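You operate a simulated robot arm through the tools that you are given. There is no shell and no other tool. Be economical: measure what you need, move in short steps, check, and stop when the job is done.

You run a simulated two-armed robot. Do the job below in one go: nothing can be reset, and whatever is moved stays where it is left.

Task
Switch off, lift the belt bed, brush the crumbs away, then lower and latch it.
Fine: use the blue belt brush and put it back where it was; the check main switch stays off. Set down upright: blue belt brush. Where these are worked on the way, their far stop is far enough and under half their travel is too little: belt bed. What is to be rubbed or washed off counts as gone when no trace of it is left.

The check looks at the end state, three seconds after you hand in, the way a careful person would. Anything else that was tipped, shoved, dropped, spilled or broken makes it a failure.

Robot
Two 6-joint arms with two-finger grippers on one trunk, on a base that drives. Base frame: it is fixed to the floor where the robot stands at the start and does not move with it; the origin is under the middle of the robot, x ahead of it, y to its left, z up; the surface under the hand at the start is at about z = 0.843. Units: m, rad, N and s.
The left shoulder is at the start at [0.07, 0.176, 1.325], the right one opposite. With the tool pointing down near the work surface each hand reaches from about 0.44 to 0.76 m from the robot's upright axis, wherever it stands, measured 20 degrees to its own side. Places, roughly: arch knob [0.7, -0.7, 1.1]; bed latch [0.5, 0.2, 0.6]; belt bed [0.7, 0.4, 0.8]; blue pad [1, -1.25, 0.75]; check main switch [0.6, 0, 0.6]; check reset button [0.6, -0.3, 0.6]; check speed knob [0.6, -0.2, 0.6]; check stop button [0.5, -0.3, 0.7]; console clear button [0.9, -0.4, 0.9]; console enter button [0.9, -0.2, 0.9]; console start button [0.9, -0.3, 0.9]; console stop button [0.9, -0.4, 0.9]; console test button [0.9, -0.3, 0.9]; console trim knob [0.9, -0.1, 0.9]; console zero button [0.9, -0.1, 0.9]; crumbs [0.7, 0.3, 0.6]. Payload 2.45 kg a hand.
Tool frame (each hand has its own): the origin (TCP) lies between the finger pads and is the grasp point; the fingertips stand 0.026 m ahead of it; z points along the fingers, y is the line along which they close. Largest opening 0.096 m; the body of the gripper starts 0.069 m behind the TCP.
Orientation is that of the tool frame in the base frame, as a unit quaternion [w, x, y, z]. With the fingers straight down and closing along the base's y, the tool's x points along the base's -x, its y along +y and its z along -z.

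Tools
- The arms move only by the tool drive_tool. It takes "left_rows", "right_rows" or both (then of equal length, played together; a hand with none holds still); each is text: rows parted by semicolons, each of 7 numbers parted by spaces: the turn, a rotation vector about the base's x, y, z in rad, then the shift along the base's x, y, z in m, then the gripper command, from -1 (fully open) to 1 (shut), values between in proportion. In form: rx ry rz tx ty tz fingers; .... A call has 1 to 12 rows; each row shifts and turns the commanded pose from where the row before left it. Rows are played at 5 a second. More than 0.05 m and 0.15 rad between two rows, or a gripper value outside its range, and nothing of the call is played. Where a pose cannot be reached the arm comes as near as it can. A force on the tool above 40 N (or 10 N above the force at the start of the call, whichever is more), or a blocked arm, ends the call early, and 0.2 s more pass. Each finger halts on what it meets, pressing with about 39 N; the grip force reading is that of the motor and also rises with nothing between the fingers. The clock runs only during rows and for 0.2 s after the last one: add rows that do not move to give the fingers time. The reply holds the time, the measured pose of the TCP, the force on the tool along the base axes, the opening and the grip force, in the units named above and with some noise, with the torque about the TCP (base axes, N m) and any sound that the robot's microphone picked up.
- Cameras (640 x 400 px; columns grow to the right, rows downward): "scene" is now at [0.1231, 0.0126, 1.6186]; the picture's right is [0.17, -0.98, 0.00], its down [-0.79, -0.14, -0.60] and it looks along [0.59, 0.10, -0.80] (base axes); focal length 214 px, centre (320, 200). "left" rides on the left gripper at [0.081, -0.003, -0.098] in its tool frame; the picture's right is [0.04, 1.00, 0.00], its down [-0.73, 0.03, -0.68] and it looks along [-0.68, 0.03, 0.73] (tool axes); focal length 256 px, centre (320, 200). "right" rides on the right gripper at [0.082, 0.003, -0.098] in its tool frame; the picture's right is [-0.04, 1.00, 0.00], its down [-0.73, -0.03, -0.68] and it looks along [-0.68, -0.03, 0.73] (tool axes); focal length 256 px, centre (320, 200). There is no depth. A picture from a camera that has moved, and an enlarged one, comes with that camera's place and axes in the base frame and with its lens.
- capture(camera): a new picture of that camera. It takes no simulated time.
- raise_lower(by): slides the trunk up (or, below 0, down) by that many m; the arms and the scene camera ride with it, the base frame stays. It gives what a move gives, with no picture.
- base_move(legs): drives the robot by 1 to 6 legs, each [ahead, left, turn to the left] in m, m and rad, along the robot's own axes; the way and the turn of a leg run together, so that a leg with both is an arc; at most 1.5 m and 3.142 rad a leg. The arms and the cameras ride along, it lands a little off, and it stops where it bumps. It gives what a move gives.
- head_to(pan, tilt): turns the head with the scene camera to pan (to the left, within 1.501 rad either way) and tilt (down, from -0.506 to 1.204), counted from straight ahead of the robot. It gives what a move gives.
- inspect(camera, box): a new picture of the part [left, top, right, bottom] of that camera's present view, enlarged. It takes no simulated time.
- job_done(): hands the job in; it is judged then, once.

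Go step by step. Nothing tells you exact positions but the pictures and the camera data: compare them with the known pose of the tool, close in by small moves and look again before you grip or let go. The budget is 120 turns and 100 pictures, counting those below and the enlarged ones. Unless the task says otherwise, let go and move clear before handing in, and close with one line.

The tools are called after ">>>" as name(argument=value, ...) on one line, values as JSON. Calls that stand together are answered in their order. drive_tool: Moves the arms, as the interface text tells. Its arguments: {"type":"object","properties":{"left_rows":{"type":"string"},"right_rows":{"type":"string"}},"required":[]} The other tools are called the same way: raise_lower (by) slides the trunk up or down; base_move (legs) drives the base; head_to (pan, tilt) turns the head that bears the scene camera; capture (camera) takes a picture; inspect (camera, box) takes an enlarged picture of a part of a camera's view; job_done () hands the job in.

At the start:

```text
clock: 0.0
left_tool_pos: [0.3962, 0.3898, 1.2269]
left_tool_rot: [0.0, 0.001, 1.0, 0.0]
left_wrist_force: [0.2, 0.4, 0.5]
left_wrist_torque: [-0.01, 0.0, 0.0]
left_width: 0.0961
left_grasp_force: 0.1
right_tool_pos: [0.6663, -0.067, 1.2612]
right_tool_rot: [0.0, -0.001, 1.0, 0.0]
right_wrist_force: [-0.3, 0.7, -0.4]
right_wrist_torque: [-0.04, 0.02, 0.0]
right_width: 0.096
right_grasp_force: 0.1
trunk travel left (down, up): [-0.81, 0.03]
robot x, y, heading: [-0.0007, 0.003, 0.004]
head pan, tilt: [0.176, 0.93]
```

scene: 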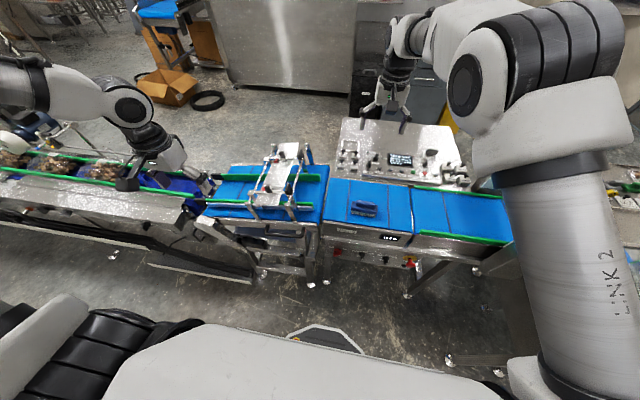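
right: 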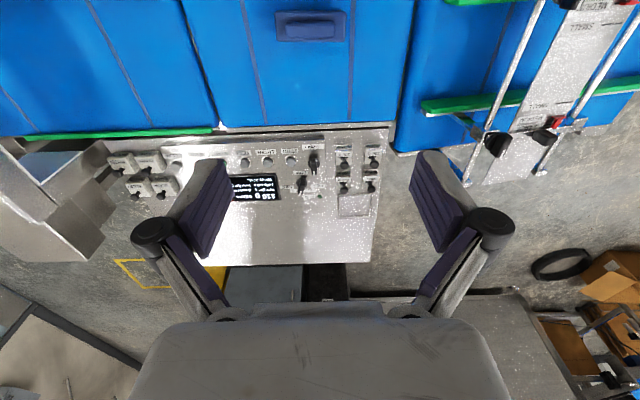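
left: 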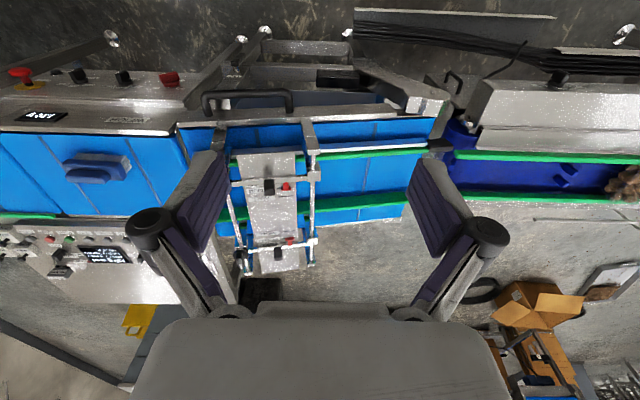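

I see the check weigher ahead with the blue brush lying on its belt, and the belt bed to the left with a guide bridge on it. I'll look closer at the switch panel, the bed and latch.

>>> inspect(camera="scene", box=[190, 130, 350, 290])

>>> inspect(camera="scene", box=[310, 180, 470, 290])

>>> inspect(camera="left", box=[170, 20, 470, 210])

```text
2.50 times, centred on (270, 210) of scene
camera zoom: at [0.1231, 0.0126, 1.6186], right [0.17, -0.98, 0.0], down [-0.79, -0.14, -0.6], along [0.59, 0.1, -0.8], focal length 536 px, centre (445, 175)
```

zoom: 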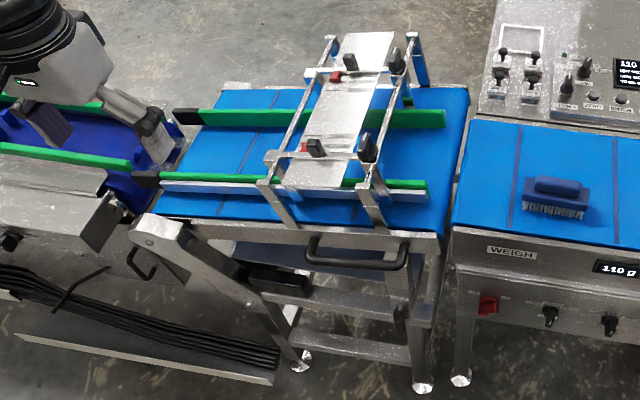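

```text
3.64 times, centred on (390, 235) of scene
camera zoom: at [0.1231, 0.0126, 1.6186], right [0.17, -0.98, 0.0], down [-0.79, -0.14, -0.6], along [0.59, 0.1, -0.8], focal length 780 px, centre (66, 73)
```

zoom: 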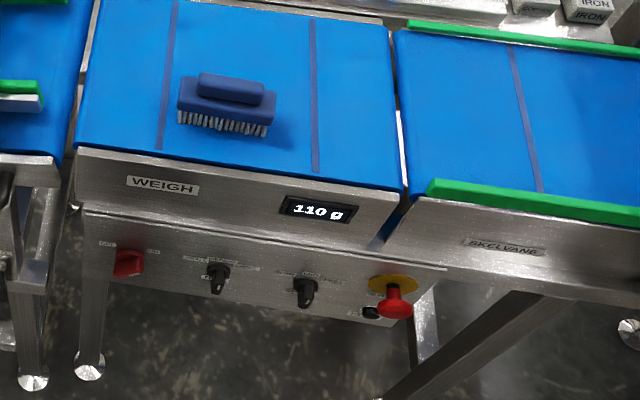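

```text
2.11 times, centred on (320, 115) of left
camera zoom: at [0.3153, 0.3869, 1.3243], right [-0.04, 1.0, 0.0], down [0.73, 0.03, 0.68], along [0.68, 0.03, -0.73], focal length 539 px, centre (320, 379)
```

zoom: 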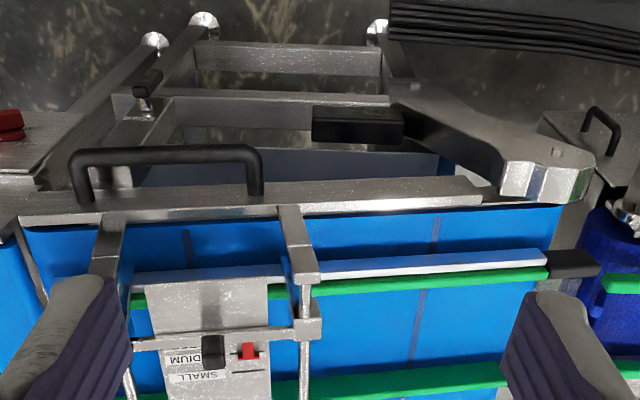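

The red rotary switch, the bed handle and the bed latch are on the near side and low. I'll back off and lower the trunk to see them from the front.

>>> base_move(legs=[[-0.4, 0, 0]])

>>> raise_lower(by=-0.4)

>>> head_to(pan=0.2, tilt=0.5)

>>> capture(camera="scene")

>>> capture(camera="left")

```text
clock: 2.5
left_tool_pos: [-0.0067, 0.3908, 1.225]
left_tool_rot: [-0.001, -0.001, 1.0, 0.0]
left_wrist_force: [-0.1, -0.5, 0.6]
left_wrist_torque: [-0.01, -0.02, -0.01]
left_width: 0.0961
left_grasp_force: 0.0
right_tool_pos: [0.2644, -0.065, 1.2606]
right_tool_rot: [0.0, -0.002, 1.0, 0.0]
right_wrist_force: [0.4, 0.6, -0.4]
right_wrist_torque: [0.02, 0.02, 0.01]
right_width: 0.0959
right_grasp_force: 0.0
trunk travel left (down, up): [-0.81, 0.03]
robot x, y, heading: [-0.4093, 0.0015, 0.007]
head pan, tilt: [0.176, 0.93]
```

```text
clock: 6.3
left_tool_pos: [-0.0091, 0.3896, 0.8275]
left_tool_rot: [0.0, 0.0, 1.0, 0.0]
left_wrist_force: [0.3, 0.3, -0.8]
left_wrist_torque: [0.01, -0.01, 0.02]
left_width: 0.0962
left_grasp_force: 0.0
right_tool_pos: [0.2631, -0.0648, 0.861]
right_tool_rot: [0.0, -0.001, 1.0, 0.0]
right_wrist_force: [-0.8, -0.2, 0.5]
right_wrist_torque: [-0.04, 0.0, -0.04]
right_width: 0.096
right_grasp_force: 0.1
trunk travel left (down, up): [-0.41, 0.43]
robot x, y, heading: [-0.4032, -0.0017, 0.003]
head pan, tilt: [0.176, 0.93]
```

```text
clock: 7.2
left_tool_pos: [-0.0092, 0.3907, 0.8274]
left_tool_rot: [0.0, 0.001, 1.0, 0.001]
left_wrist_force: [0.1, -0.2, 0.9]
left_wrist_torque: [0.0, 0.0, 0.02]
left_width: 0.0958
left_grasp_force: 0.1
right_tool_pos: [0.2635, -0.065, 0.8621]
right_tool_rot: [0.0, -0.001, 1.0, 0.0]
right_wrist_force: [-0.2, 0.6, 0.5]
right_wrist_torque: [-0.03, -0.02, 0.01]
right_width: 0.0958
right_grasp_force: 0.1
trunk travel left (down, up): [-0.41, 0.43]
robot x, y, heading: [-0.4064, -0.0006, 0.004]
head pan, tilt: [0.201, 0.499]
```

```text
93 pictures are left
camera scene: at [-0.2651, 0.0177, 1.2547], right [0.2, -0.98, 0.0], down [-0.47, -0.1, -0.88], along [0.86, 0.18, -0.48], focal length 214 px, centre (320, 200)
```

scene: 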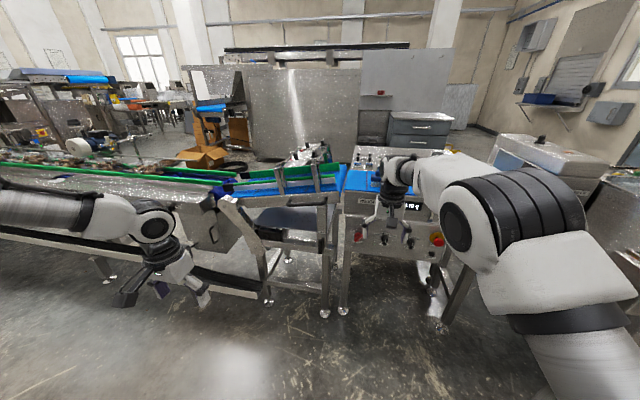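

```text
92 pictures are left
camera left: at [-0.0901, 0.3871, 0.9242], right [-0.04, 1.0, 0.0], down [0.73, 0.03, 0.68], along [0.68, 0.03, -0.73], focal length 256 px, centre (320, 200)
```

left: 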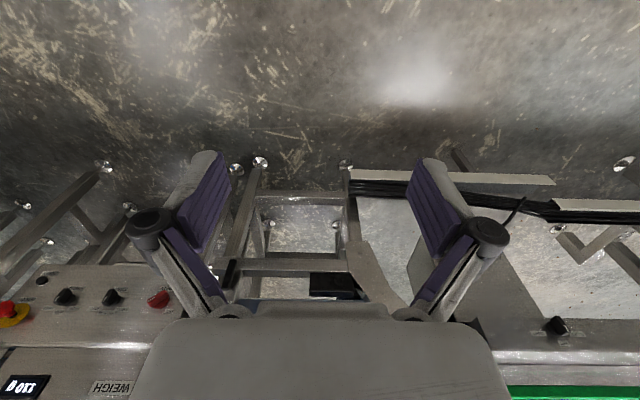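

>>> inspect(camera="scene", box=[205, 140, 345, 228])

>>> inspect(camera="scene", box=[320, 190, 450, 270])

>>> inspect(camera="scene", box=[205, 190, 345, 320])

```text
4.55 times, centred on (275, 184) of scene
camera zoom: at [-0.2651, 0.0177, 1.2547], right [0.2, -0.98, 0.0], down [-0.47, -0.1, -0.88], along [0.86, 0.18, -0.48], focal length 975 px, centre (524, 273)
```

zoom: 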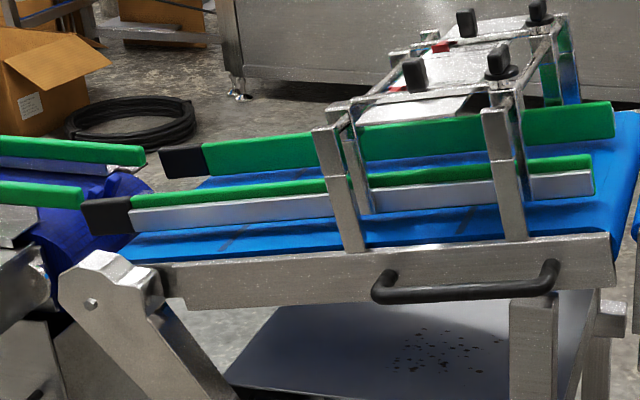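

```text
4.92 times, centred on (385, 230) of scene
camera zoom: at [-0.2651, 0.0177, 1.2547], right [0.2, -0.98, 0.0], down [-0.47, -0.1, -0.88], along [0.86, 0.18, -0.48], focal length 1056 px, centre (0, 52)
```

zoom: 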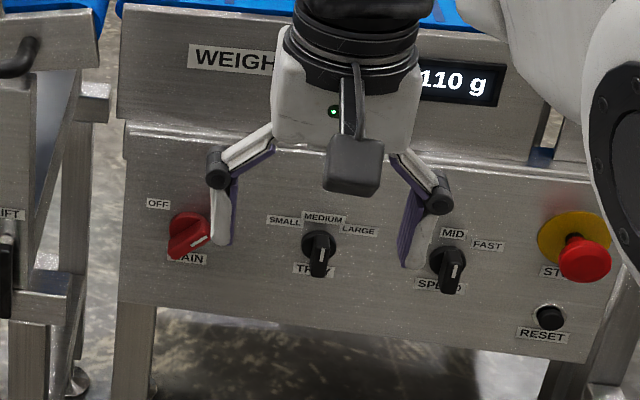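

```text
3.08 times, centred on (275, 255) of scene
camera zoom: at [-0.2651, 0.0177, 1.2547], right [0.2, -0.98, 0.0], down [-0.47, -0.1, -0.88], along [0.86, 0.18, -0.48], focal length 660 px, centre (458, 31)
```

zoom: 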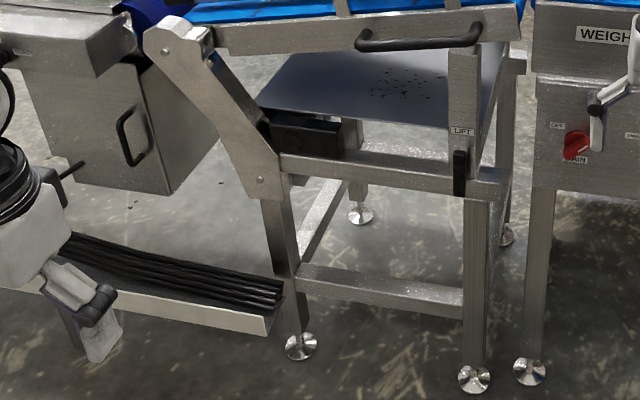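

The bed hinges at its left end with the handle near its right end, the latch on the right front post, and the red main switch at about (0.56, 0.00, 0.61). I'll turn the right hand to point forward, for looking and then turning the switch.

>>> drive_tool(right_rows="0 -0.1428 0 -0.01 0 -0.022 -1;0 -0.1428 0 -0.01 0 -0.022 -1;0 -0.1428 0 -0.01 0 -0.022 -1;0 -0.1428 0 -0.01 0 -0.022 -1;0 -0.1428 0 -0.01 0 -0.022 -1;0 -0.1428 0 -0.01 0 -0.022 -1;0 -0.1428 0 -0.01 0 -0.022 -1;0 -0.1428 0 -0.01 0 -0.022 -1;0 -0.1428 0 -0.01 0 -0.022 -1;0 -0.1428 0 -0.01 0 -0.022 -1;0 -0.1428 0 -0.01 0 -0.022 -1;0 0 0 0 0 0 -1")

>>> capture(camera="right")

>>> capture(camera="scene")

```text
clock: 9.3
left_tool_pos: [-0.0085, 0.391, 0.8271]
left_tool_rot: [-0.001, 0.0, 1.0, 0.0]
left_wrist_force: [0.5, -0.3, 1.2]
left_wrist_torque: [0.03, 0.01, 0.0]
left_width: 0.096
left_grasp_force: 0.1
right_tool_pos: [0.2102, -0.1274, 0.7408]
right_tool_rot: [0.404, -0.011, 0.909, 0.097]
right_wrist_force: [0.8, -0.1, 0.9]
right_wrist_torque: [-0.02, -0.03, -0.02]
right_width: 0.0961
right_grasp_force: 0.0
right hand out of reach, approached as far as the arm can: row 2, 3, 4, 5, 6, 7, 8, 9, 10
trunk travel left (down, up): [-0.41, 0.43]
robot x, y, heading: [-0.4034, -0.001, 0.003]
head pan, tilt: [0.201, 0.499]
stopped in row 10 (right hand): the arm was blocked; the commanded pose is now the measured one
```

```text
88 pictures are left
camera right: at [0.0832, -0.1385, 0.746], right [-0.07, 0.98, 0.2], down [0.0, -0.2, 0.98], along [1.0, 0.07, 0.01], focal length 256 px, centre (320, 200)
```

right: 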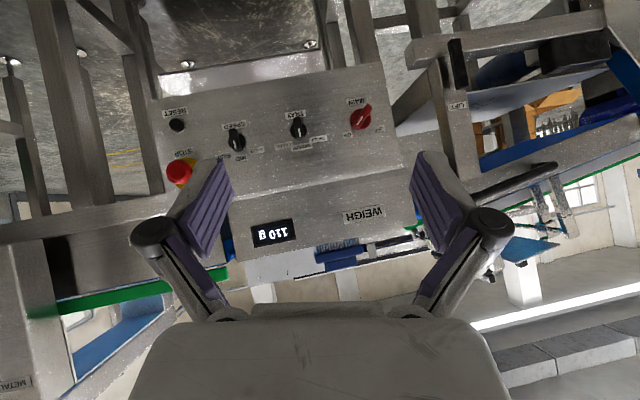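

```text
87 pictures are left
camera scene: at [-0.2649, 0.0174, 1.2547], right [0.2, -0.98, 0.0], down [-0.47, -0.1, -0.88], along [0.86, 0.18, -0.48], focal length 214 px, centre (320, 200)
```

scene: 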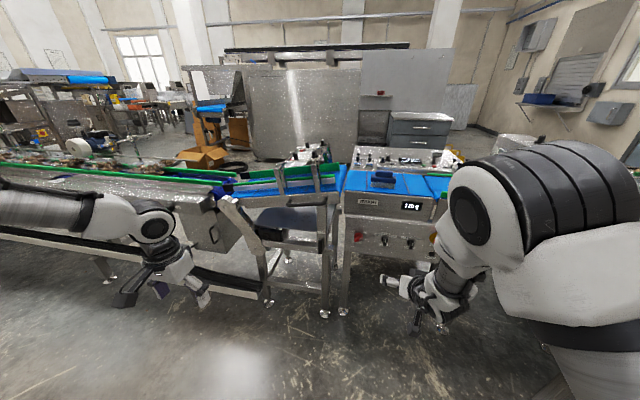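

>>> drive_tool(right_rows="0 0 0 0.03 0.02 -0.01 -1;0 0 0 0.03 0.02 -0.01 -1;0 0 0 0.03 0.02 -0.01 -1;-0.0208 -0.1219 -0.0261 0.01 0.01 -0.015 -1;-0.0208 -0.1219 -0.0261 0.01 0.01 -0.015 -1;-0.0208 -0.1219 -0.0261 0.01 0.01 -0.015 -1;-0.0208 -0.1219 -0.0261 0.01 0.01 -0.015 -1;-0.0208 -0.1219 -0.0261 0.01 0.01 -0.015 -1;-0.0208 -0.1219 -0.0261 0.01 0.01 -0.015 -1;0 0 0 0 0 0 -1")

>>> capture(camera="right")

```text
clock: 11.6
left_tool_pos: [-0.0085, 0.3905, 0.8269]
left_tool_rot: [0.0, 0.0, 1.0, -0.001]
left_wrist_force: [-0.6, 0.7, 0.8]
left_wrist_torque: [0.02, 0.01, 0.0]
left_width: 0.0961
left_grasp_force: 0.1
right_tool_pos: [0.4067, -0.1163, 0.7377]
right_tool_rot: [0.535, -0.063, 0.835, 0.112]
right_wrist_force: [-0.6, -0.2, -0.1]
right_wrist_torque: [0.0, 0.0, 0.0]
right_width: 0.0959
right_grasp_force: 0.0
right hand out of reach, approached as far as the arm can: row 3, 4, 5, 6, 7, 8, 9
trunk travel left (down, up): [-0.41, 0.43]
robot x, y, heading: [-0.4046, 0.0026, -0.0]
head pan, tilt: [0.201, 0.499]
```

```text
86 pictures are left
camera right: at [0.2853, -0.1376, 0.7032], right [-0.21, 0.97, 0.16], down [-0.28, -0.21, 0.94], along [0.94, 0.15, 0.32], focal length 256 px, centre (320, 200)
```

right: 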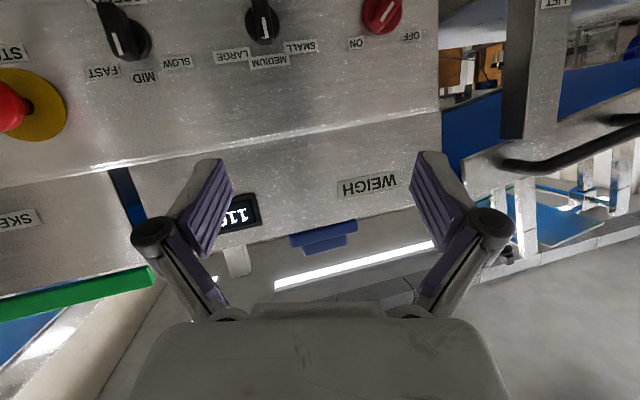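

ON is at the upper right and OFF at the upper left, with the switch now ON. The arm cannot level its tool from this height, so I'll lower the trunk and then level the hand.

>>> raise_lower(by=-0.2)

```text
clock: 13.7
left_tool_pos: [-0.0094, 0.3902, 0.6272]
left_tool_rot: [0.0, 0.0, 1.0, -0.001]
left_wrist_force: [0.6, -0.4, -0.4]
left_wrist_torque: [0.03, 0.0, 0.02]
left_width: 0.0962
left_grasp_force: 0.0
right_tool_pos: [0.4055, -0.1163, 0.5369]
right_tool_rot: [0.534, -0.063, 0.835, 0.112]
right_wrist_force: [0.2, -0.4, 0.1]
right_wrist_torque: [0.02, 0.02, 0.02]
right_width: 0.0961
right_grasp_force: 0.0
trunk travel left (down, up): [-0.21, 0.63]
robot x, y, heading: [-0.4038, 0.0, -0.0]
head pan, tilt: [0.201, 0.499]
```

>>> drive_tool(right_rows="-0.0175 -0.1075 -0.0625 0 0.029 0.019 -1;-0.0175 -0.1075 -0.0625 0 0.029 0.019 -1;-0.0175 -0.1075 -0.0625 0 0.029 0.019 -1;-0.0175 -0.1075 -0.0625 0 0.029 0.019 -1;0 0 0 0 0 0 -1")

>>> capture(camera="right")

```text
clock: 14.9
left_tool_pos: [-0.0094, 0.3899, 0.626]
left_tool_rot: [0.0, 0.0, 1.0, -0.001]
left_wrist_force: [0.5, 0.0, -0.3]
left_wrist_torque: [0.0, 0.01, 0.0]
left_width: 0.0958
left_grasp_force: 0.0
right_tool_pos: [0.4879, -0.1407, 0.6292]
right_tool_rot: [0.641, -0.073, 0.759, 0.09]
right_wrist_force: [-0.6, 0.1, 0.4]
right_wrist_torque: [-0.03, -0.04, -0.02]
right_width: 0.0956
right_grasp_force: 0.0
right hand out of reach, approached as far as the arm can: row 1, 2, 3, 4
trunk travel left (down, up): [-0.21, 0.63]
robot x, y, heading: [-0.4084, 0.0, 0.0]
head pan, tilt: [0.201, 0.499]
```

```text
85 pictures are left
camera right: at [0.3795, -0.1601, 0.5649], right [-0.22, 0.97, 0.08], down [-0.52, -0.19, 0.83], along [0.82, 0.14, 0.55], focal length 256 px, centre (320, 200)
```

right: 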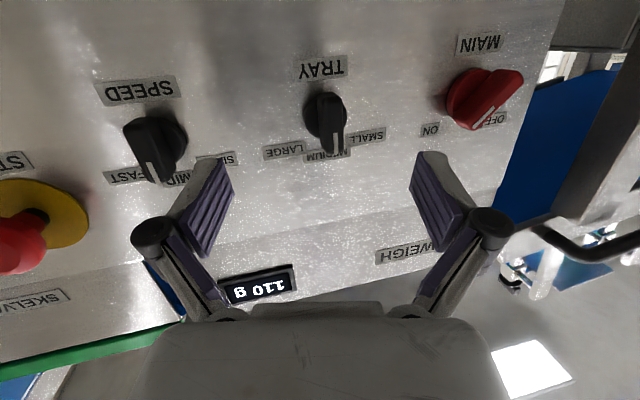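

>>> inspect(camera="right", box=[400, 20, 560, 150])

>>> inspect(camera="scene", box=[320, 180, 440, 260])

```text
3.08 times, centred on (480, 85) of right
camera zoom: at [0.3795, -0.1601, 0.5649], right [-0.22, 0.97, 0.08], down [-0.52, -0.19, 0.83], along [0.82, 0.14, 0.55], focal length 788 px, centre (-172, 554)
```

zoom: 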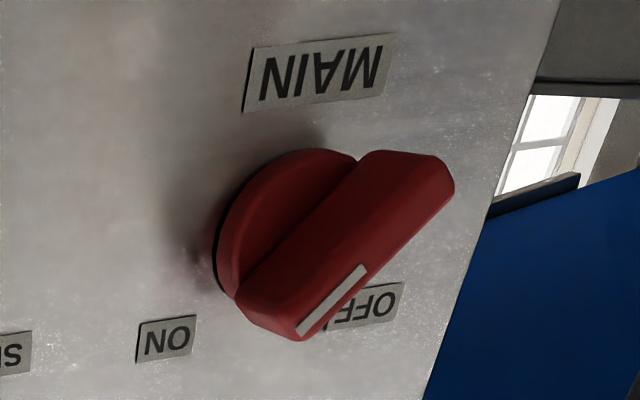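

```text
5.00 times, centred on (380, 220) of scene
camera zoom: at [-0.265, 0.0176, 1.0547], right [0.2, -0.98, 0.0], down [-0.47, -0.1, -0.88], along [0.86, 0.18, -0.48], focal length 1072 px, centre (20, 100)
```

zoom: 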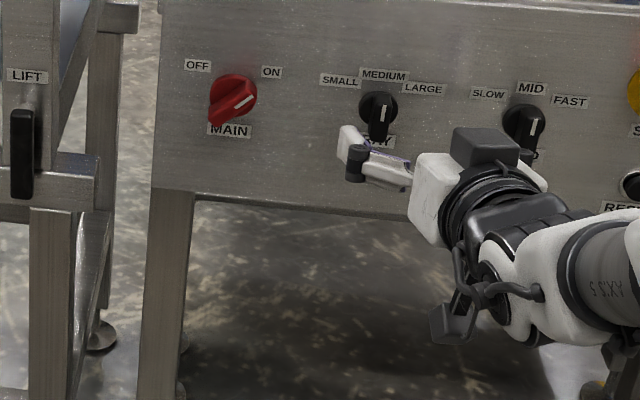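

The white mark is on the ON end, so the switch is ON and must turn counter-clockwise about 90°. I'll shift the base left so the right shoulder faces the switch.

>>> base_move(legs=[[-0.06, 0, 0], [0, 0.17, 0]])

```text
clock: 16.9
left_tool_pos: [-0.0701, 0.5597, 0.6265]
left_tool_rot: [0.0, -0.001, 1.0, -0.001]
left_wrist_force: [-0.8, -0.6, 0.1]
left_wrist_torque: [0.01, -0.01, -0.02]
left_width: 0.096
left_grasp_force: 0.0
right_tool_pos: [0.4282, 0.0301, 0.6296]
right_tool_rot: [0.64, -0.073, 0.759, 0.09]
right_wrist_force: [0.1, 0.4, 0.5]
right_wrist_torque: [-0.05, -0.01, 0.01]
right_width: 0.096
right_grasp_force: 0.0
trunk travel left (down, up): [-0.21, 0.63]
robot x, y, heading: [-0.4689, 0.1687, 0.002]
head pan, tilt: [0.201, 0.499]
```

>>> drive_tool(right_rows="-0.012 -0.085 -0.115 0.01 -0.014 -0.008 -1;-0.012 -0.085 -0.115 0.01 -0.014 -0.008 -1;0 0 0 0 0 0 -1")

```text
clock: 17.7
left_tool_pos: [-0.0702, 0.5591, 0.6268]
left_tool_rot: [0.0, -0.001, 1.0, 0.0]
left_wrist_force: [-0.1, 0.2, -0.8]
left_wrist_torque: [0.01, 0.02, -0.01]
left_width: 0.096
left_grasp_force: 0.1
right_tool_pos: [0.4538, -0.0041, 0.629]
right_tool_rot: [0.659, -0.06, 0.746, 0.073]
right_wrist_force: [-0.3, 0.4, -0.9]
right_wrist_torque: [-0.01, 0.02, -0.05]
right_width: 0.0958
right_grasp_force: 0.1
right hand out of reach, approached as far as the arm can: row 1, 2
trunk travel left (down, up): [-0.21, 0.63]
robot x, y, heading: [-0.4666, 0.1658, 0.002]
head pan, tilt: [0.201, 0.499]
```

>>> base_move(legs=[[-0.05, 0, 0]])

>>> raise_lower(by=-0.12)

```text
clock: 18.7
left_tool_pos: [-0.1198, 0.5581, 0.6273]
left_tool_rot: [0.0, 0.0, 1.0, 0.0]
left_wrist_force: [-0.3, -0.4, 0.2]
left_wrist_torque: [0.01, 0.02, 0.0]
left_width: 0.0959
left_grasp_force: 0.1
right_tool_pos: [0.4019, -0.0038, 0.6302]
right_tool_rot: [0.66, -0.061, 0.745, 0.073]
right_wrist_force: [0.2, 0.4, -0.1]
right_wrist_torque: [0.01, 0.06, 0.0]
right_width: 0.0959
right_grasp_force: 0.0
trunk travel left (down, up): [-0.21, 0.63]
robot x, y, heading: [-0.5151, 0.1667, 0.003]
head pan, tilt: [0.201, 0.499]
```

```text
clock: 20.2
left_tool_pos: [-0.1178, 0.5584, 0.5061]
left_tool_rot: [0.0, 0.0, 1.0, 0.001]
left_wrist_force: [-0.5, -1.0, -0.1]
left_wrist_torque: [0.0, -0.01, -0.01]
left_width: 0.096
left_grasp_force: 0.1
right_tool_pos: [0.4014, -0.0046, 0.509]
right_tool_rot: [0.66, -0.06, 0.745, 0.073]
right_wrist_force: [0.2, -0.1, -0.6]
right_wrist_torque: [0.01, 0.02, 0.01]
right_width: 0.096
right_grasp_force: 0.1
trunk travel left (down, up): [-0.09, 0.75]
robot x, y, heading: [-0.516, 0.169, 0.0]
head pan, tilt: [0.201, 0.499]
```

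>>> drive_tool(right_rows="0 0 0 0.015 0 0.035 -1;0 0 0 0.015 0 0.035 -1;0 0 0 0.01 0 0.035 -1;-0.009 -0.06 -0.094 0 0 0 -1;-0.009 -0.06 -0.094 0 0 0 -1;0 0 0 0 0 0 -1")

>>> capture(camera="right")

```text
clock: 21.6
left_tool_pos: [-0.1199, 0.5587, 0.5067]
left_tool_rot: [-0.001, 0.0, 1.0, 0.0]
left_wrist_force: [-0.5, 0.2, -0.3]
left_wrist_torque: [0.02, -0.03, 0.0]
left_width: 0.0959
left_grasp_force: 0.0
right_tool_pos: [0.448, -0.0054, 0.6182]
right_tool_rot: [0.701, -0.015, 0.713, 0.017]
right_wrist_force: [0.5, 0.1, -0.4]
right_wrist_torque: [-0.01, -0.02, -0.03]
right_width: 0.0959
right_grasp_force: 0.1
right hand out of reach, approached as far as the arm can: row 4
trunk travel left (down, up): [-0.09, 0.75]
robot x, y, heading: [-0.5131, 0.1675, -0.0]
head pan, tilt: [0.201, 0.499]
```

```text
82 pictures are left
camera right: at [0.3481, -0.0071, 0.5369], right [-0.04, 1.0, 0.04], down [-0.67, -0.06, 0.74], along [0.74, 0.0, 0.67], focal length 256 px, centre (320, 200)
```

right: 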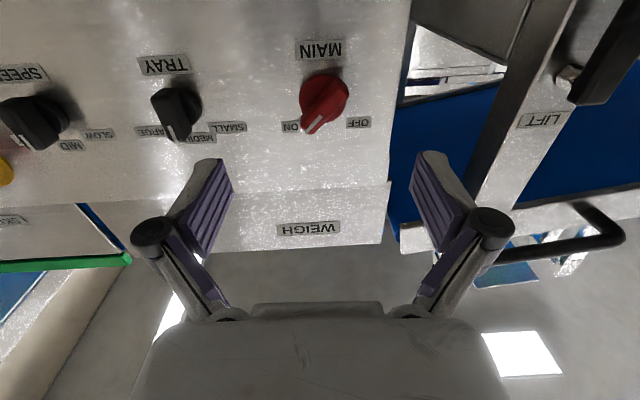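

The switch is at about (0.555, 0.0, 0.612). I'll roll the hand +45° about x so the fingers straddle the bar, and check.

>>> drive_tool(right_rows="0.131 0 0 0 0.001 0 -1;0.131 0 0 0 0.001 0 -1;0.131 0 0 0 0.001 0 -1;0.131 0 0 0 0.001 0 -1;0.131 0 0 0 0.001 -0.003 -1;0.131 0 0 0 0 -0.003 -1;0 0 0 0 0 0 -1")

>>> capture(camera="right")

```text
clock: 23.2
left_tool_pos: [-0.1191, 0.5579, 0.5068]
left_tool_rot: [0.0, 0.0, 1.0, 0.001]
left_wrist_force: [-0.8, -0.5, 0.5]
left_wrist_torque: [-0.01, 0.01, 0.02]
left_width: 0.096
left_grasp_force: 0.0
right_tool_pos: [0.4463, 0.0005, 0.6113]
right_tool_rot: [0.654, 0.255, 0.651, 0.289]
right_wrist_force: [0.0, -0.7, 0.2]
right_wrist_torque: [-0.02, 0.01, 0.0]
right_width: 0.0964
right_grasp_force: 0.2
trunk travel left (down, up): [-0.09, 0.75]
robot x, y, heading: [-0.512, 0.1662, 0.006]
head pan, tilt: [0.201, 0.499]
```

```text
81 pictures are left
camera right: at [0.3476, 0.0557, 0.5531], right [-0.05, 0.67, 0.74], down [-0.67, -0.57, 0.48], along [0.74, -0.47, 0.47], focal length 256 px, centre (320, 200)
```

right: 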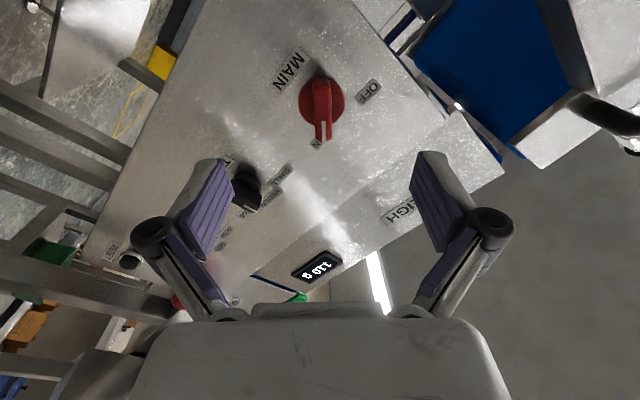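

>>> drive_tool(right_rows="0 0 0 0.02 0 0 -0.25;0 0 0 0.02 0 0 -0.25;0 0 0 0.02 0 0 -0.25;0 0 0 0.01 0 0 -0.25;0 0 0 0 0 0 -0.25")

>>> capture(camera="right")

>>> inspect(camera="scene", box=[300, 120, 460, 220])

```text
clock: 24.4
left_tool_pos: [-0.1194, 0.5575, 0.5062]
left_tool_rot: [0.0, 0.0, 1.0, 0.0]
left_wrist_force: [0.2, 0.4, 0.4]
left_wrist_torque: [0.02, -0.01, 0.01]
left_width: 0.0959
left_grasp_force: 0.2
right_tool_pos: [0.4471, 0.0002, 0.6101]
right_tool_rot: [0.654, 0.255, 0.651, 0.289]
right_wrist_force: [-0.4, -0.1, 0.7]
right_wrist_torque: [0.01, -0.04, 0.0]
right_width: 0.0601
right_grasp_force: 0.0
right hand out of reach, approached as far as the arm can: row 1, 2, 3, 4
trunk travel left (down, up): [-0.09, 0.75]
robot x, y, heading: [-0.5142, 0.1668, -0.0]
head pan, tilt: [0.201, 0.499]
```

```text
80 pictures are left
camera right: at [0.3476, 0.0555, 0.5533], right [-0.05, 0.67, 0.74], down [-0.67, -0.57, 0.48], along [0.74, -0.47, 0.47], focal length 256 px, centre (320, 200)
```

right: 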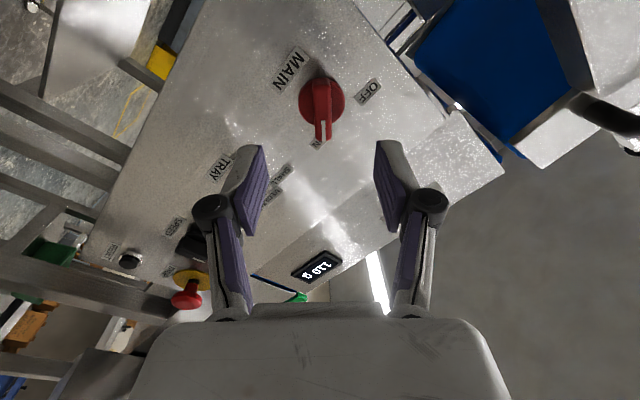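

```text
4.00 times, centred on (380, 170) of scene
camera zoom: at [-0.3755, 0.1855, 0.9347], right [0.2, -0.98, 0.0], down [-0.47, -0.1, -0.88], along [0.86, 0.18, -0.48], focal length 858 px, centre (80, 320)
```

zoom: 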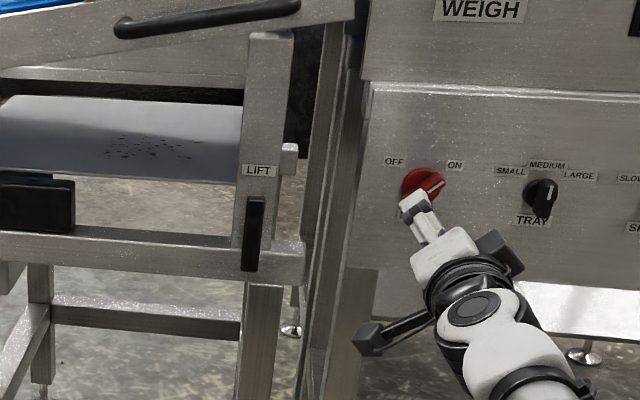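

>>> base_move(legs=[[0.07, 0, 0]])

>>> capture(camera="right")

```text
clock: 25.4
left_tool_pos: [-0.0482, 0.559, 0.5066]
left_tool_rot: [0.0, 0.001, 1.0, 0.0]
left_wrist_force: [0.5, 0.8, 0.1]
left_wrist_torque: [0.04, 0.0, -0.02]
left_width: 0.0959
left_grasp_force: 0.2
right_tool_pos: [0.5166, 0.0011, 0.6108]
right_tool_rot: [0.654, 0.255, 0.651, 0.289]
right_wrist_force: [0.0, 0.1, 0.0]
right_wrist_torque: [-0.04, -0.01, 0.01]
right_width: 0.0599
right_grasp_force: 0.1
trunk travel left (down, up): [-0.09, 0.75]
robot x, y, heading: [-0.4451, 0.17, 0.001]
head pan, tilt: [0.201, 0.499]
```

```text
78 pictures are left
camera right: at [0.4177, 0.0547, 0.5527], right [-0.04, 0.67, 0.74], down [-0.67, -0.57, 0.48], along [0.74, -0.47, 0.47], focal length 256 px, centre (320, 200)
```

right: 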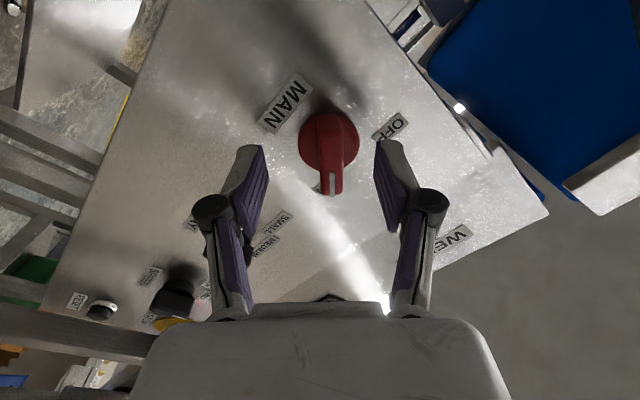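

>>> base_move(legs=[[0.025, 0, 0]])

>>> inspect(camera="right", box=[220, 80, 440, 230])

```text
clock: 26.2
left_tool_pos: [-0.0233, 0.5589, 0.5072]
left_tool_rot: [0.0, 0.001, 1.0, 0.0]
left_wrist_force: [0.8, 1.1, -0.5]
left_wrist_torque: [-0.02, -0.02, 0.01]
left_width: 0.0963
left_grasp_force: 0.0
right_tool_pos: [0.5423, -0.0002, 0.61]
right_tool_rot: [0.654, 0.254, 0.651, 0.289]
right_wrist_force: [-0.3, -0.1, 0.4]
right_wrist_torque: [0.0, 0.0, -0.01]
right_width: 0.0597
right_grasp_force: 0.1
trunk travel left (down, up): [-0.09, 0.75]
robot x, y, heading: [-0.4193, 0.1667, -0.001]
head pan, tilt: [0.201, 0.499]
```

```text
2.67 times, centred on (330, 155) of right
camera zoom: at [0.4424, 0.0545, 0.5527], right [-0.04, 0.67, 0.74], down [-0.67, -0.57, 0.48], along [0.74, -0.47, 0.47], focal length 683 px, centre (293, 320)
```

zoom: 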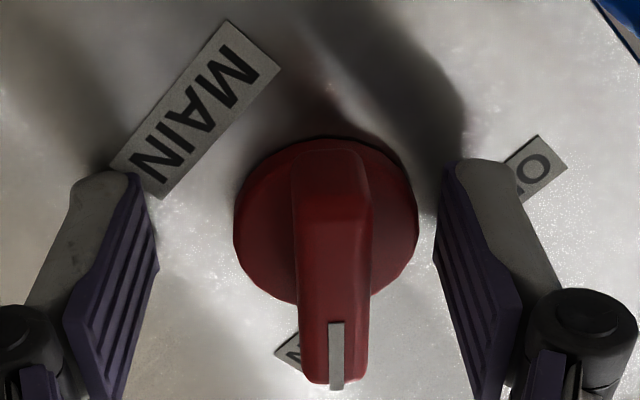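

>>> drive_tool(right_rows="0 0 0 0 0.005 0.005 -0.25;0 0 0 0 0 0 0.2;0 0 0 0 0 0 0.6;0 0 0 0 0 0 0.6")

>>> inspect(camera="right", box=[220, 80, 440, 230])

```text
clock: 27.2
left_tool_pos: [-0.0245, 0.5581, 0.5066]
left_tool_rot: [0.0, 0.001, 1.0, 0.0]
left_wrist_force: [0.8, -0.5, -0.6]
left_wrist_torque: [-0.01, -0.03, 0.01]
left_width: 0.096
left_grasp_force: 0.1
right_tool_pos: [0.5407, 0.0039, 0.6152]
right_tool_rot: [0.654, 0.256, 0.652, 0.288]
right_wrist_force: [-18.9, -1.3, -5.3]
right_wrist_torque: [0.03, 0.16, -0.26]
right_width: 0.0386
right_grasp_force: 44.9
trunk travel left (down, up): [-0.09, 0.75]
robot x, y, heading: [-0.4205, 0.1658, -0.002]
head pan, tilt: [0.201, 0.499]
```

```text
2.67 times, centred on (330, 155) of right
camera zoom: at [0.4419, 0.0586, 0.5579], right [-0.04, 0.67, 0.74], down [-0.67, -0.57, 0.48], along [0.74, -0.47, 0.47], focal length 683 px, centre (293, 320)
```

zoom: 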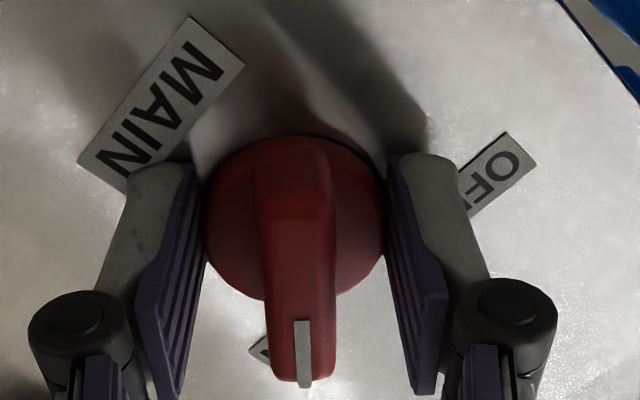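

I've caught the disc behind the bar; I'll open, back off 12 mm, and grip the bar itself.

>>> drive_tool(right_rows="0 0 0 0 0 0 -0.2;0 0 0 -0.012 0 0 -0.2;0 0 0 0 0 0 0.6;0 0 0 0 0 0 1;0 0 0 0 0 0 1")

>>> inspect(camera="right", box=[220, 80, 440, 230])

```text
clock: 28.4
left_tool_pos: [-0.0242, 0.5582, 0.5069]
left_tool_rot: [0.001, 0.001, 1.0, 0.001]
left_wrist_force: [0.2, 0.5, -0.6]
left_wrist_torque: [-0.01, -0.01, -0.01]
left_width: 0.0961
left_grasp_force: 0.0
right_tool_pos: [0.5402, 0.0048, 0.6139]
right_tool_rot: [0.654, 0.255, 0.651, 0.289]
right_wrist_force: [-16.4, -4.1, -7.0]
right_wrist_torque: [-0.01, 0.14, -0.21]
right_width: 0.0388
right_grasp_force: 44.8
right hand out of reach, approached as far as the arm can: row 2
trunk travel left (down, up): [-0.09, 0.75]
robot x, y, heading: [-0.4174, 0.1658, -0.0]
head pan, tilt: [0.201, 0.499]
```

```text
2.67 times, centred on (330, 155) of right
camera zoom: at [0.4416, 0.0595, 0.5572], right [-0.04, 0.67, 0.74], down [-0.67, -0.57, 0.48], along [0.74, -0.47, 0.47], focal length 683 px, centre (293, 320)
```

zoom: 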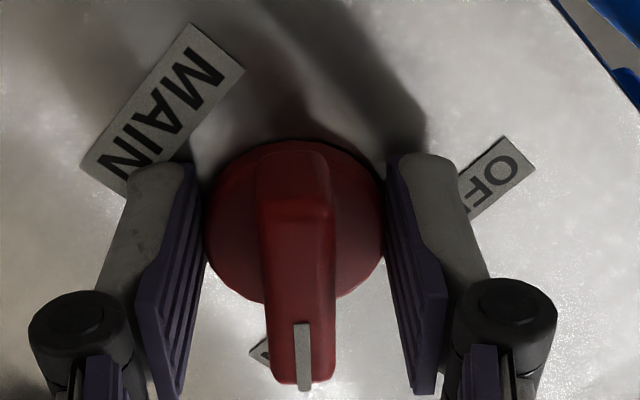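

>>> drive_tool(right_rows="0 0 0 0 0 0 -0.3;0 0 0 0 0 0 -0.3")

>>> base_move(legs=[[-0.014, 0, 0]])

>>> drive_tool(right_rows="0 0 0 0 0 0 0.2;0 0 0 0 0 0 0.6;0 0 0 0 0 0 1;0 0 0 0 0 0 1")

>>> inspect(camera="right", box=[220, 80, 440, 230])

```text
clock: 29.0
left_tool_pos: [-0.0241, 0.5573, 0.5068]
left_tool_rot: [0.0, 0.0, 1.0, 0.0]
left_wrist_force: [-0.2, 0.0, 0.4]
left_wrist_torque: [-0.01, 0.02, 0.04]
left_width: 0.0961
left_grasp_force: 0.0
right_tool_pos: [0.5412, 0.0052, 0.6166]
right_tool_rot: [0.654, 0.254, 0.651, 0.289]
right_wrist_force: [0.2, -0.2, 0.2]
right_wrist_torque: [-0.01, 0.0, -0.04]
right_width: 0.0622
right_grasp_force: 0.0
trunk travel left (down, up): [-0.09, 0.75]
robot x, y, heading: [-0.4173, 0.1658, -0.001]
head pan, tilt: [0.201, 0.499]
```

```text
clock: 29.7
left_tool_pos: [-0.0377, 0.5585, 0.5083]
left_tool_rot: [0.0, 0.001, 1.0, 0.0]
left_wrist_force: [-0.2, -0.3, 0.3]
left_wrist_torque: [0.01, -0.01, -0.02]
left_width: 0.0959
left_grasp_force: 0.1
right_tool_pos: [0.5261, 0.0056, 0.6156]
right_tool_rot: [0.654, 0.255, 0.651, 0.289]
right_wrist_force: [0.1, 0.3, -1.2]
right_wrist_torque: [0.06, -0.01, 0.0]
right_width: 0.0623
right_grasp_force: 0.1
trunk travel left (down, up): [-0.09, 0.75]
robot x, y, heading: [-0.4348, 0.1656, -0.002]
head pan, tilt: [0.201, 0.499]
```

```text
clock: 30.7
left_tool_pos: [-0.0376, 0.5568, 0.5071]
left_tool_rot: [0.0, 0.002, 1.0, -0.001]
left_wrist_force: [0.9, 0.2, 0.8]
left_wrist_torque: [-0.04, 0.02, -0.02]
left_width: 0.0958
left_grasp_force: 0.0
right_tool_pos: [0.5276, 0.0043, 0.6157]
right_tool_rot: [0.654, 0.255, 0.651, 0.289]
right_wrist_force: [-2.9, -2.8, -3.1]
right_wrist_torque: [-0.11, 0.39, -0.53]
right_width: 0.014
right_grasp_force: 40.5
trunk travel left (down, up): [-0.09, 0.75]
robot x, y, heading: [-0.4311, 0.1674, 0.0]
head pan, tilt: [0.201, 0.499]
```

```text
2.67 times, centred on (330, 155) of right
camera zoom: at [0.4279, 0.0595, 0.5573], right [-0.04, 0.67, 0.74], down [-0.67, -0.57, 0.48], along [0.74, -0.47, 0.47], focal length 683 px, centre (293, 320)
```

zoom: 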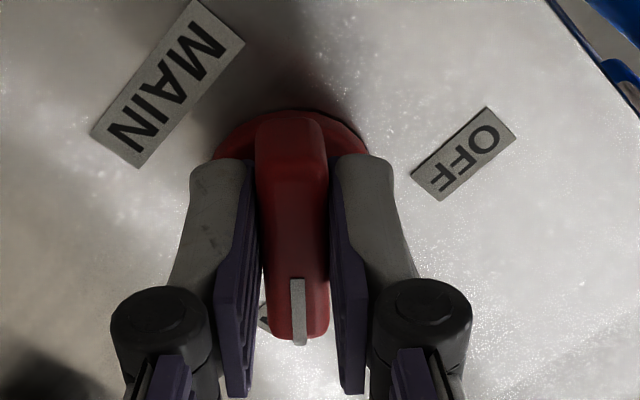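

The bar is gripped; I'll turn it counter-clockwise (about −x) toward OFF.

>>> drive_tool(right_rows="-0.131 0 0 0 0 0 1;-0.131 0 0 0 0 0 1;-0.131 0 0 0 0 0 1;-0.131 0 0 0 0 0 1;-0.131 0 0 0 0 0 1;-0.131 0 0 0 0 0 1;-0.131 0 0 0 0 0 1;-0.131 0 0 0 0 0 1;-0.131 0 0 0 0 0 1;-0.131 0 0 0 0 0 1;-0.131 0 0 0 0 0 1;-0.131 0 0 0 0 0 1")

>>> inspect(camera="right", box=[220, 80, 440, 230])

```text
clock: 32.9
left_tool_pos: [-0.0367, 0.5564, 0.5076]
left_tool_rot: [0.0, 0.002, 1.0, 0.0]
left_wrist_force: [0.1, 0.3, -0.5]
left_wrist_torque: [0.0, 0.04, 0.03]
left_width: 0.096
left_grasp_force: 0.1
right_tool_pos: [0.527, 0.0001, 0.6148]
right_tool_rot: [0.679, -0.171, 0.698, -0.147]
right_wrist_force: [-2.3, -1.4, -1.3]
right_wrist_torque: [0.0, 0.96, -1.04]
right_width: 0.0141
right_grasp_force: 40.4
trunk travel left (down, up): [-0.09, 0.75]
robot x, y, heading: [-0.4356, 0.166, 0.001]
head pan, tilt: [0.201, 0.499]
stopped in row 10 (right hand): the force on the tool passed its limit at 40 N (the readings are from after the stop); the commanded pose is now the measured one
```

```text
2.67 times, centred on (330, 155) of right
camera zoom: at [0.4279, -0.0368, 0.5437], right [-0.04, 0.91, -0.4], down [-0.66, 0.28, 0.69], along [0.75, 0.29, 0.6], focal length 683 px, centre (293, 320)
```

zoom: 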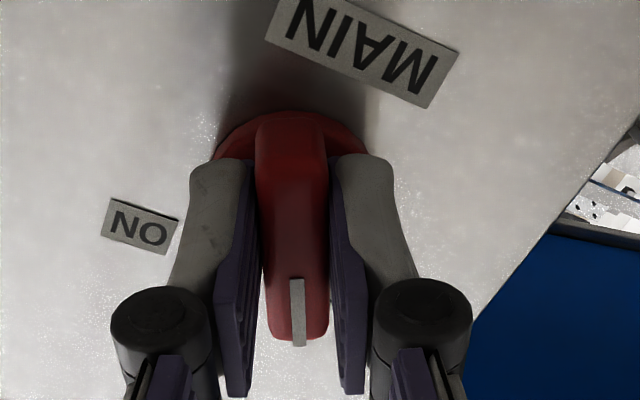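

>>> drive_tool(right_rows="0 0 0 0 0 0 0.3;0 0 0 0 0 0 -0.3;0 0 0 0 0 0 -0.3")

>>> base_move(legs=[[-0.06, 0, 0]])

>>> inspect(camera="right", box=[220, 40, 440, 190])

>>> inspect(camera="scene", box=[240, 100, 440, 220])

```text
clock: 33.7
left_tool_pos: [-0.0369, 0.556, 0.5068]
left_tool_rot: [0.0, 0.001, 1.0, -0.001]
left_wrist_force: [0.6, -0.9, -0.2]
left_wrist_torque: [-0.01, 0.0, -0.02]
left_width: 0.0961
left_grasp_force: 0.0
right_tool_pos: [0.5277, 0.0007, 0.6154]
right_tool_rot: [0.679, -0.173, 0.698, -0.148]
right_wrist_force: [0.7, 0.4, -0.1]
right_wrist_torque: [0.02, -0.03, -0.01]
right_width: 0.0621
right_grasp_force: 0.0
trunk travel left (down, up): [-0.09, 0.75]
robot x, y, heading: [-0.4323, 0.1663, 0.003]
head pan, tilt: [0.201, 0.499]
```

```text
clock: 34.7
left_tool_pos: [-0.0977, 0.558, 0.5075]
left_tool_rot: [0.0, 0.0, 1.0, 0.0]
left_wrist_force: [1.0, -0.2, 0.3]
left_wrist_torque: [0.01, -0.01, -0.01]
left_width: 0.096
left_grasp_force: 0.1
right_tool_pos: [0.467, 0.0029, 0.616]
right_tool_rot: [0.68, -0.173, 0.697, -0.148]
right_wrist_force: [1.2, -0.6, -0.8]
right_wrist_torque: [0.01, 0.02, 0.0]
right_width: 0.0624
right_grasp_force: 0.0
trunk travel left (down, up): [-0.09, 0.75]
robot x, y, heading: [-0.4951, 0.1677, 0.001]
head pan, tilt: [0.201, 0.499]
```

```text
2.67 times, centred on (330, 115) of right
camera zoom: at [0.3677, -0.0348, 0.5446], right [-0.04, 0.91, -0.4], down [-0.67, 0.28, 0.69], along [0.75, 0.3, 0.6], focal length 683 px, centre (293, 427)
```

zoom: 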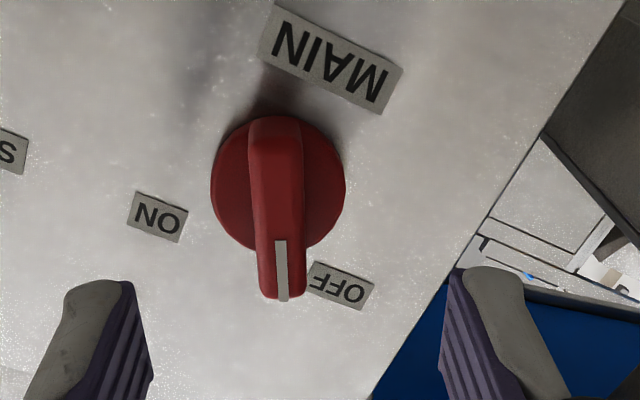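

```text
3.20 times, centred on (340, 160) of scene
camera zoom: at [-0.3552, 0.1851, 0.9348], right [0.2, -0.98, 0.0], down [-0.47, -0.1, -0.88], along [0.86, 0.17, -0.48], focal length 686 px, centre (256, 328)
```

zoom: 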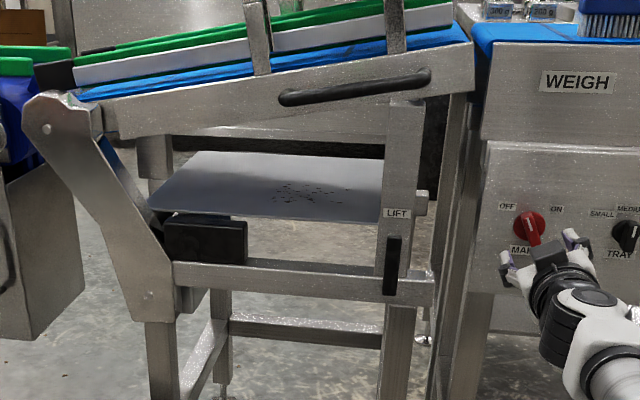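

The pointer has moved most of the way (about 70°) but the OFF label sits about 18° further. I'll re-centre, re-grip and finish the turn.

>>> drive_tool(right_rows="0 0 0 0 -0.004 0.001 -0.3;0 0 0 0 0 0 -0.3")

>>> base_move(legs=[[0.061, 0, 0]])

>>> drive_tool(right_rows="0 0 0 0 0 0 0.2;0 0 0 0 0 0 0.6;0 0 0 0 0 0 1;0 0 0 0 0 0 1")

>>> drive_tool(right_rows="-0.1 0 0 0 0 0 1;-0.1 0 0 0 0 0 1;-0.1 0 0 0 0 0 1;-0.1 0 0 0 0 0 1;0 0 0 0 0 0 1")

>>> capture(camera="right")

```text
clock: 35.3
left_tool_pos: [-0.0995, 0.5566, 0.5074]
left_tool_rot: [0.001, 0.001, 1.0, 0.0]
left_wrist_force: [-0.4, 0.5, -0.7]
left_wrist_torque: [-0.02, 0.03, 0.01]
left_width: 0.0958
left_grasp_force: 0.1
right_tool_pos: [0.4676, -0.0017, 0.6156]
right_tool_rot: [0.68, -0.172, 0.698, -0.147]
right_wrist_force: [-0.4, -0.3, 0.2]
right_wrist_torque: [0.01, 0.0, 0.0]
right_width: 0.0624
right_grasp_force: 0.1
trunk travel left (down, up): [-0.09, 0.75]
robot x, y, heading: [-0.4943, 0.1674, -0.0]
head pan, tilt: [0.201, 0.499]
```

```text
clock: 36.2
left_tool_pos: [-0.0382, 0.5584, 0.5072]
left_tool_rot: [0.001, 0.002, 1.0, -0.001]
left_wrist_force: [0.9, 0.5, -1.0]
left_wrist_torque: [0.02, 0.0, 0.01]
left_width: 0.0961
left_grasp_force: 0.0
right_tool_pos: [0.5272, -0.0025, 0.6164]
right_tool_rot: [0.68, -0.172, 0.697, -0.148]
right_wrist_force: [0.0, -0.9, -0.7]
right_wrist_torque: [0.01, -0.02, 0.0]
right_width: 0.0622
right_grasp_force: 0.0
trunk travel left (down, up): [-0.09, 0.75]
robot x, y, heading: [-0.4361, 0.1676, 0.006]
head pan, tilt: [0.201, 0.499]
```

```text
clock: 37.2
left_tool_pos: [-0.0372, 0.5564, 0.5063]
left_tool_rot: [0.0, 0.001, 1.0, 0.0]
left_wrist_force: [0.3, -1.1, 0.3]
left_wrist_torque: [-0.01, 0.02, -0.03]
left_width: 0.0958
left_grasp_force: 0.1
right_tool_pos: [0.527, 0.0009, 0.6161]
right_tool_rot: [0.68, -0.173, 0.698, -0.146]
right_wrist_force: [-7.5, 10.6, -6.5]
right_wrist_torque: [-0.05, -0.31, -0.16]
right_width: 0.0142
right_grasp_force: 40.3
trunk travel left (down, up): [-0.09, 0.75]
robot x, y, heading: [-0.4348, 0.1649, -0.0]
head pan, tilt: [0.201, 0.499]
```

```text
clock: 38.4
left_tool_pos: [-0.0355, 0.558, 0.5065]
left_tool_rot: [-0.001, 0.001, 1.0, -0.001]
left_wrist_force: [0.1, -0.2, 0.0]
left_wrist_torque: [0.0, 0.0, 0.02]
left_width: 0.0958
left_grasp_force: 0.1
right_tool_pos: [0.5278, -0.0014, 0.6182]
right_tool_rot: [0.632, -0.304, 0.655, -0.283]
right_wrist_force: [-2.5, 17.8, -3.4]
right_wrist_torque: [1.19, -0.23, -0.02]
right_width: 0.0152
right_grasp_force: 40.6
trunk travel left (down, up): [-0.09, 0.75]
robot x, y, heading: [-0.4376, 0.1663, -0.005]
head pan, tilt: [0.201, 0.499]
```

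```text
70 pictures are left
camera right: at [0.4287, -0.0633, 0.5644], right [-0.04, 0.68, -0.73], down [-0.67, 0.53, 0.53], along [0.75, 0.51, 0.43], focal length 256 px, centre (320, 200)
```

right: 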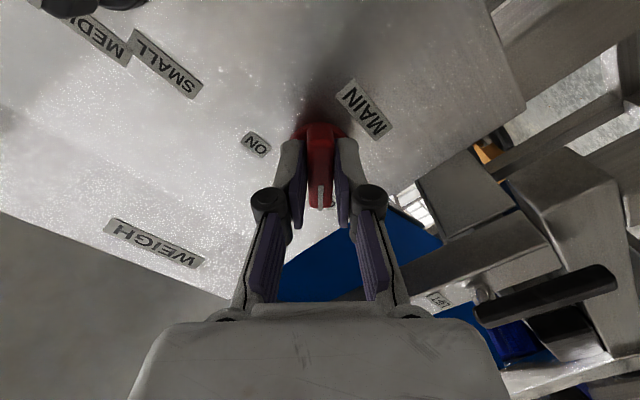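

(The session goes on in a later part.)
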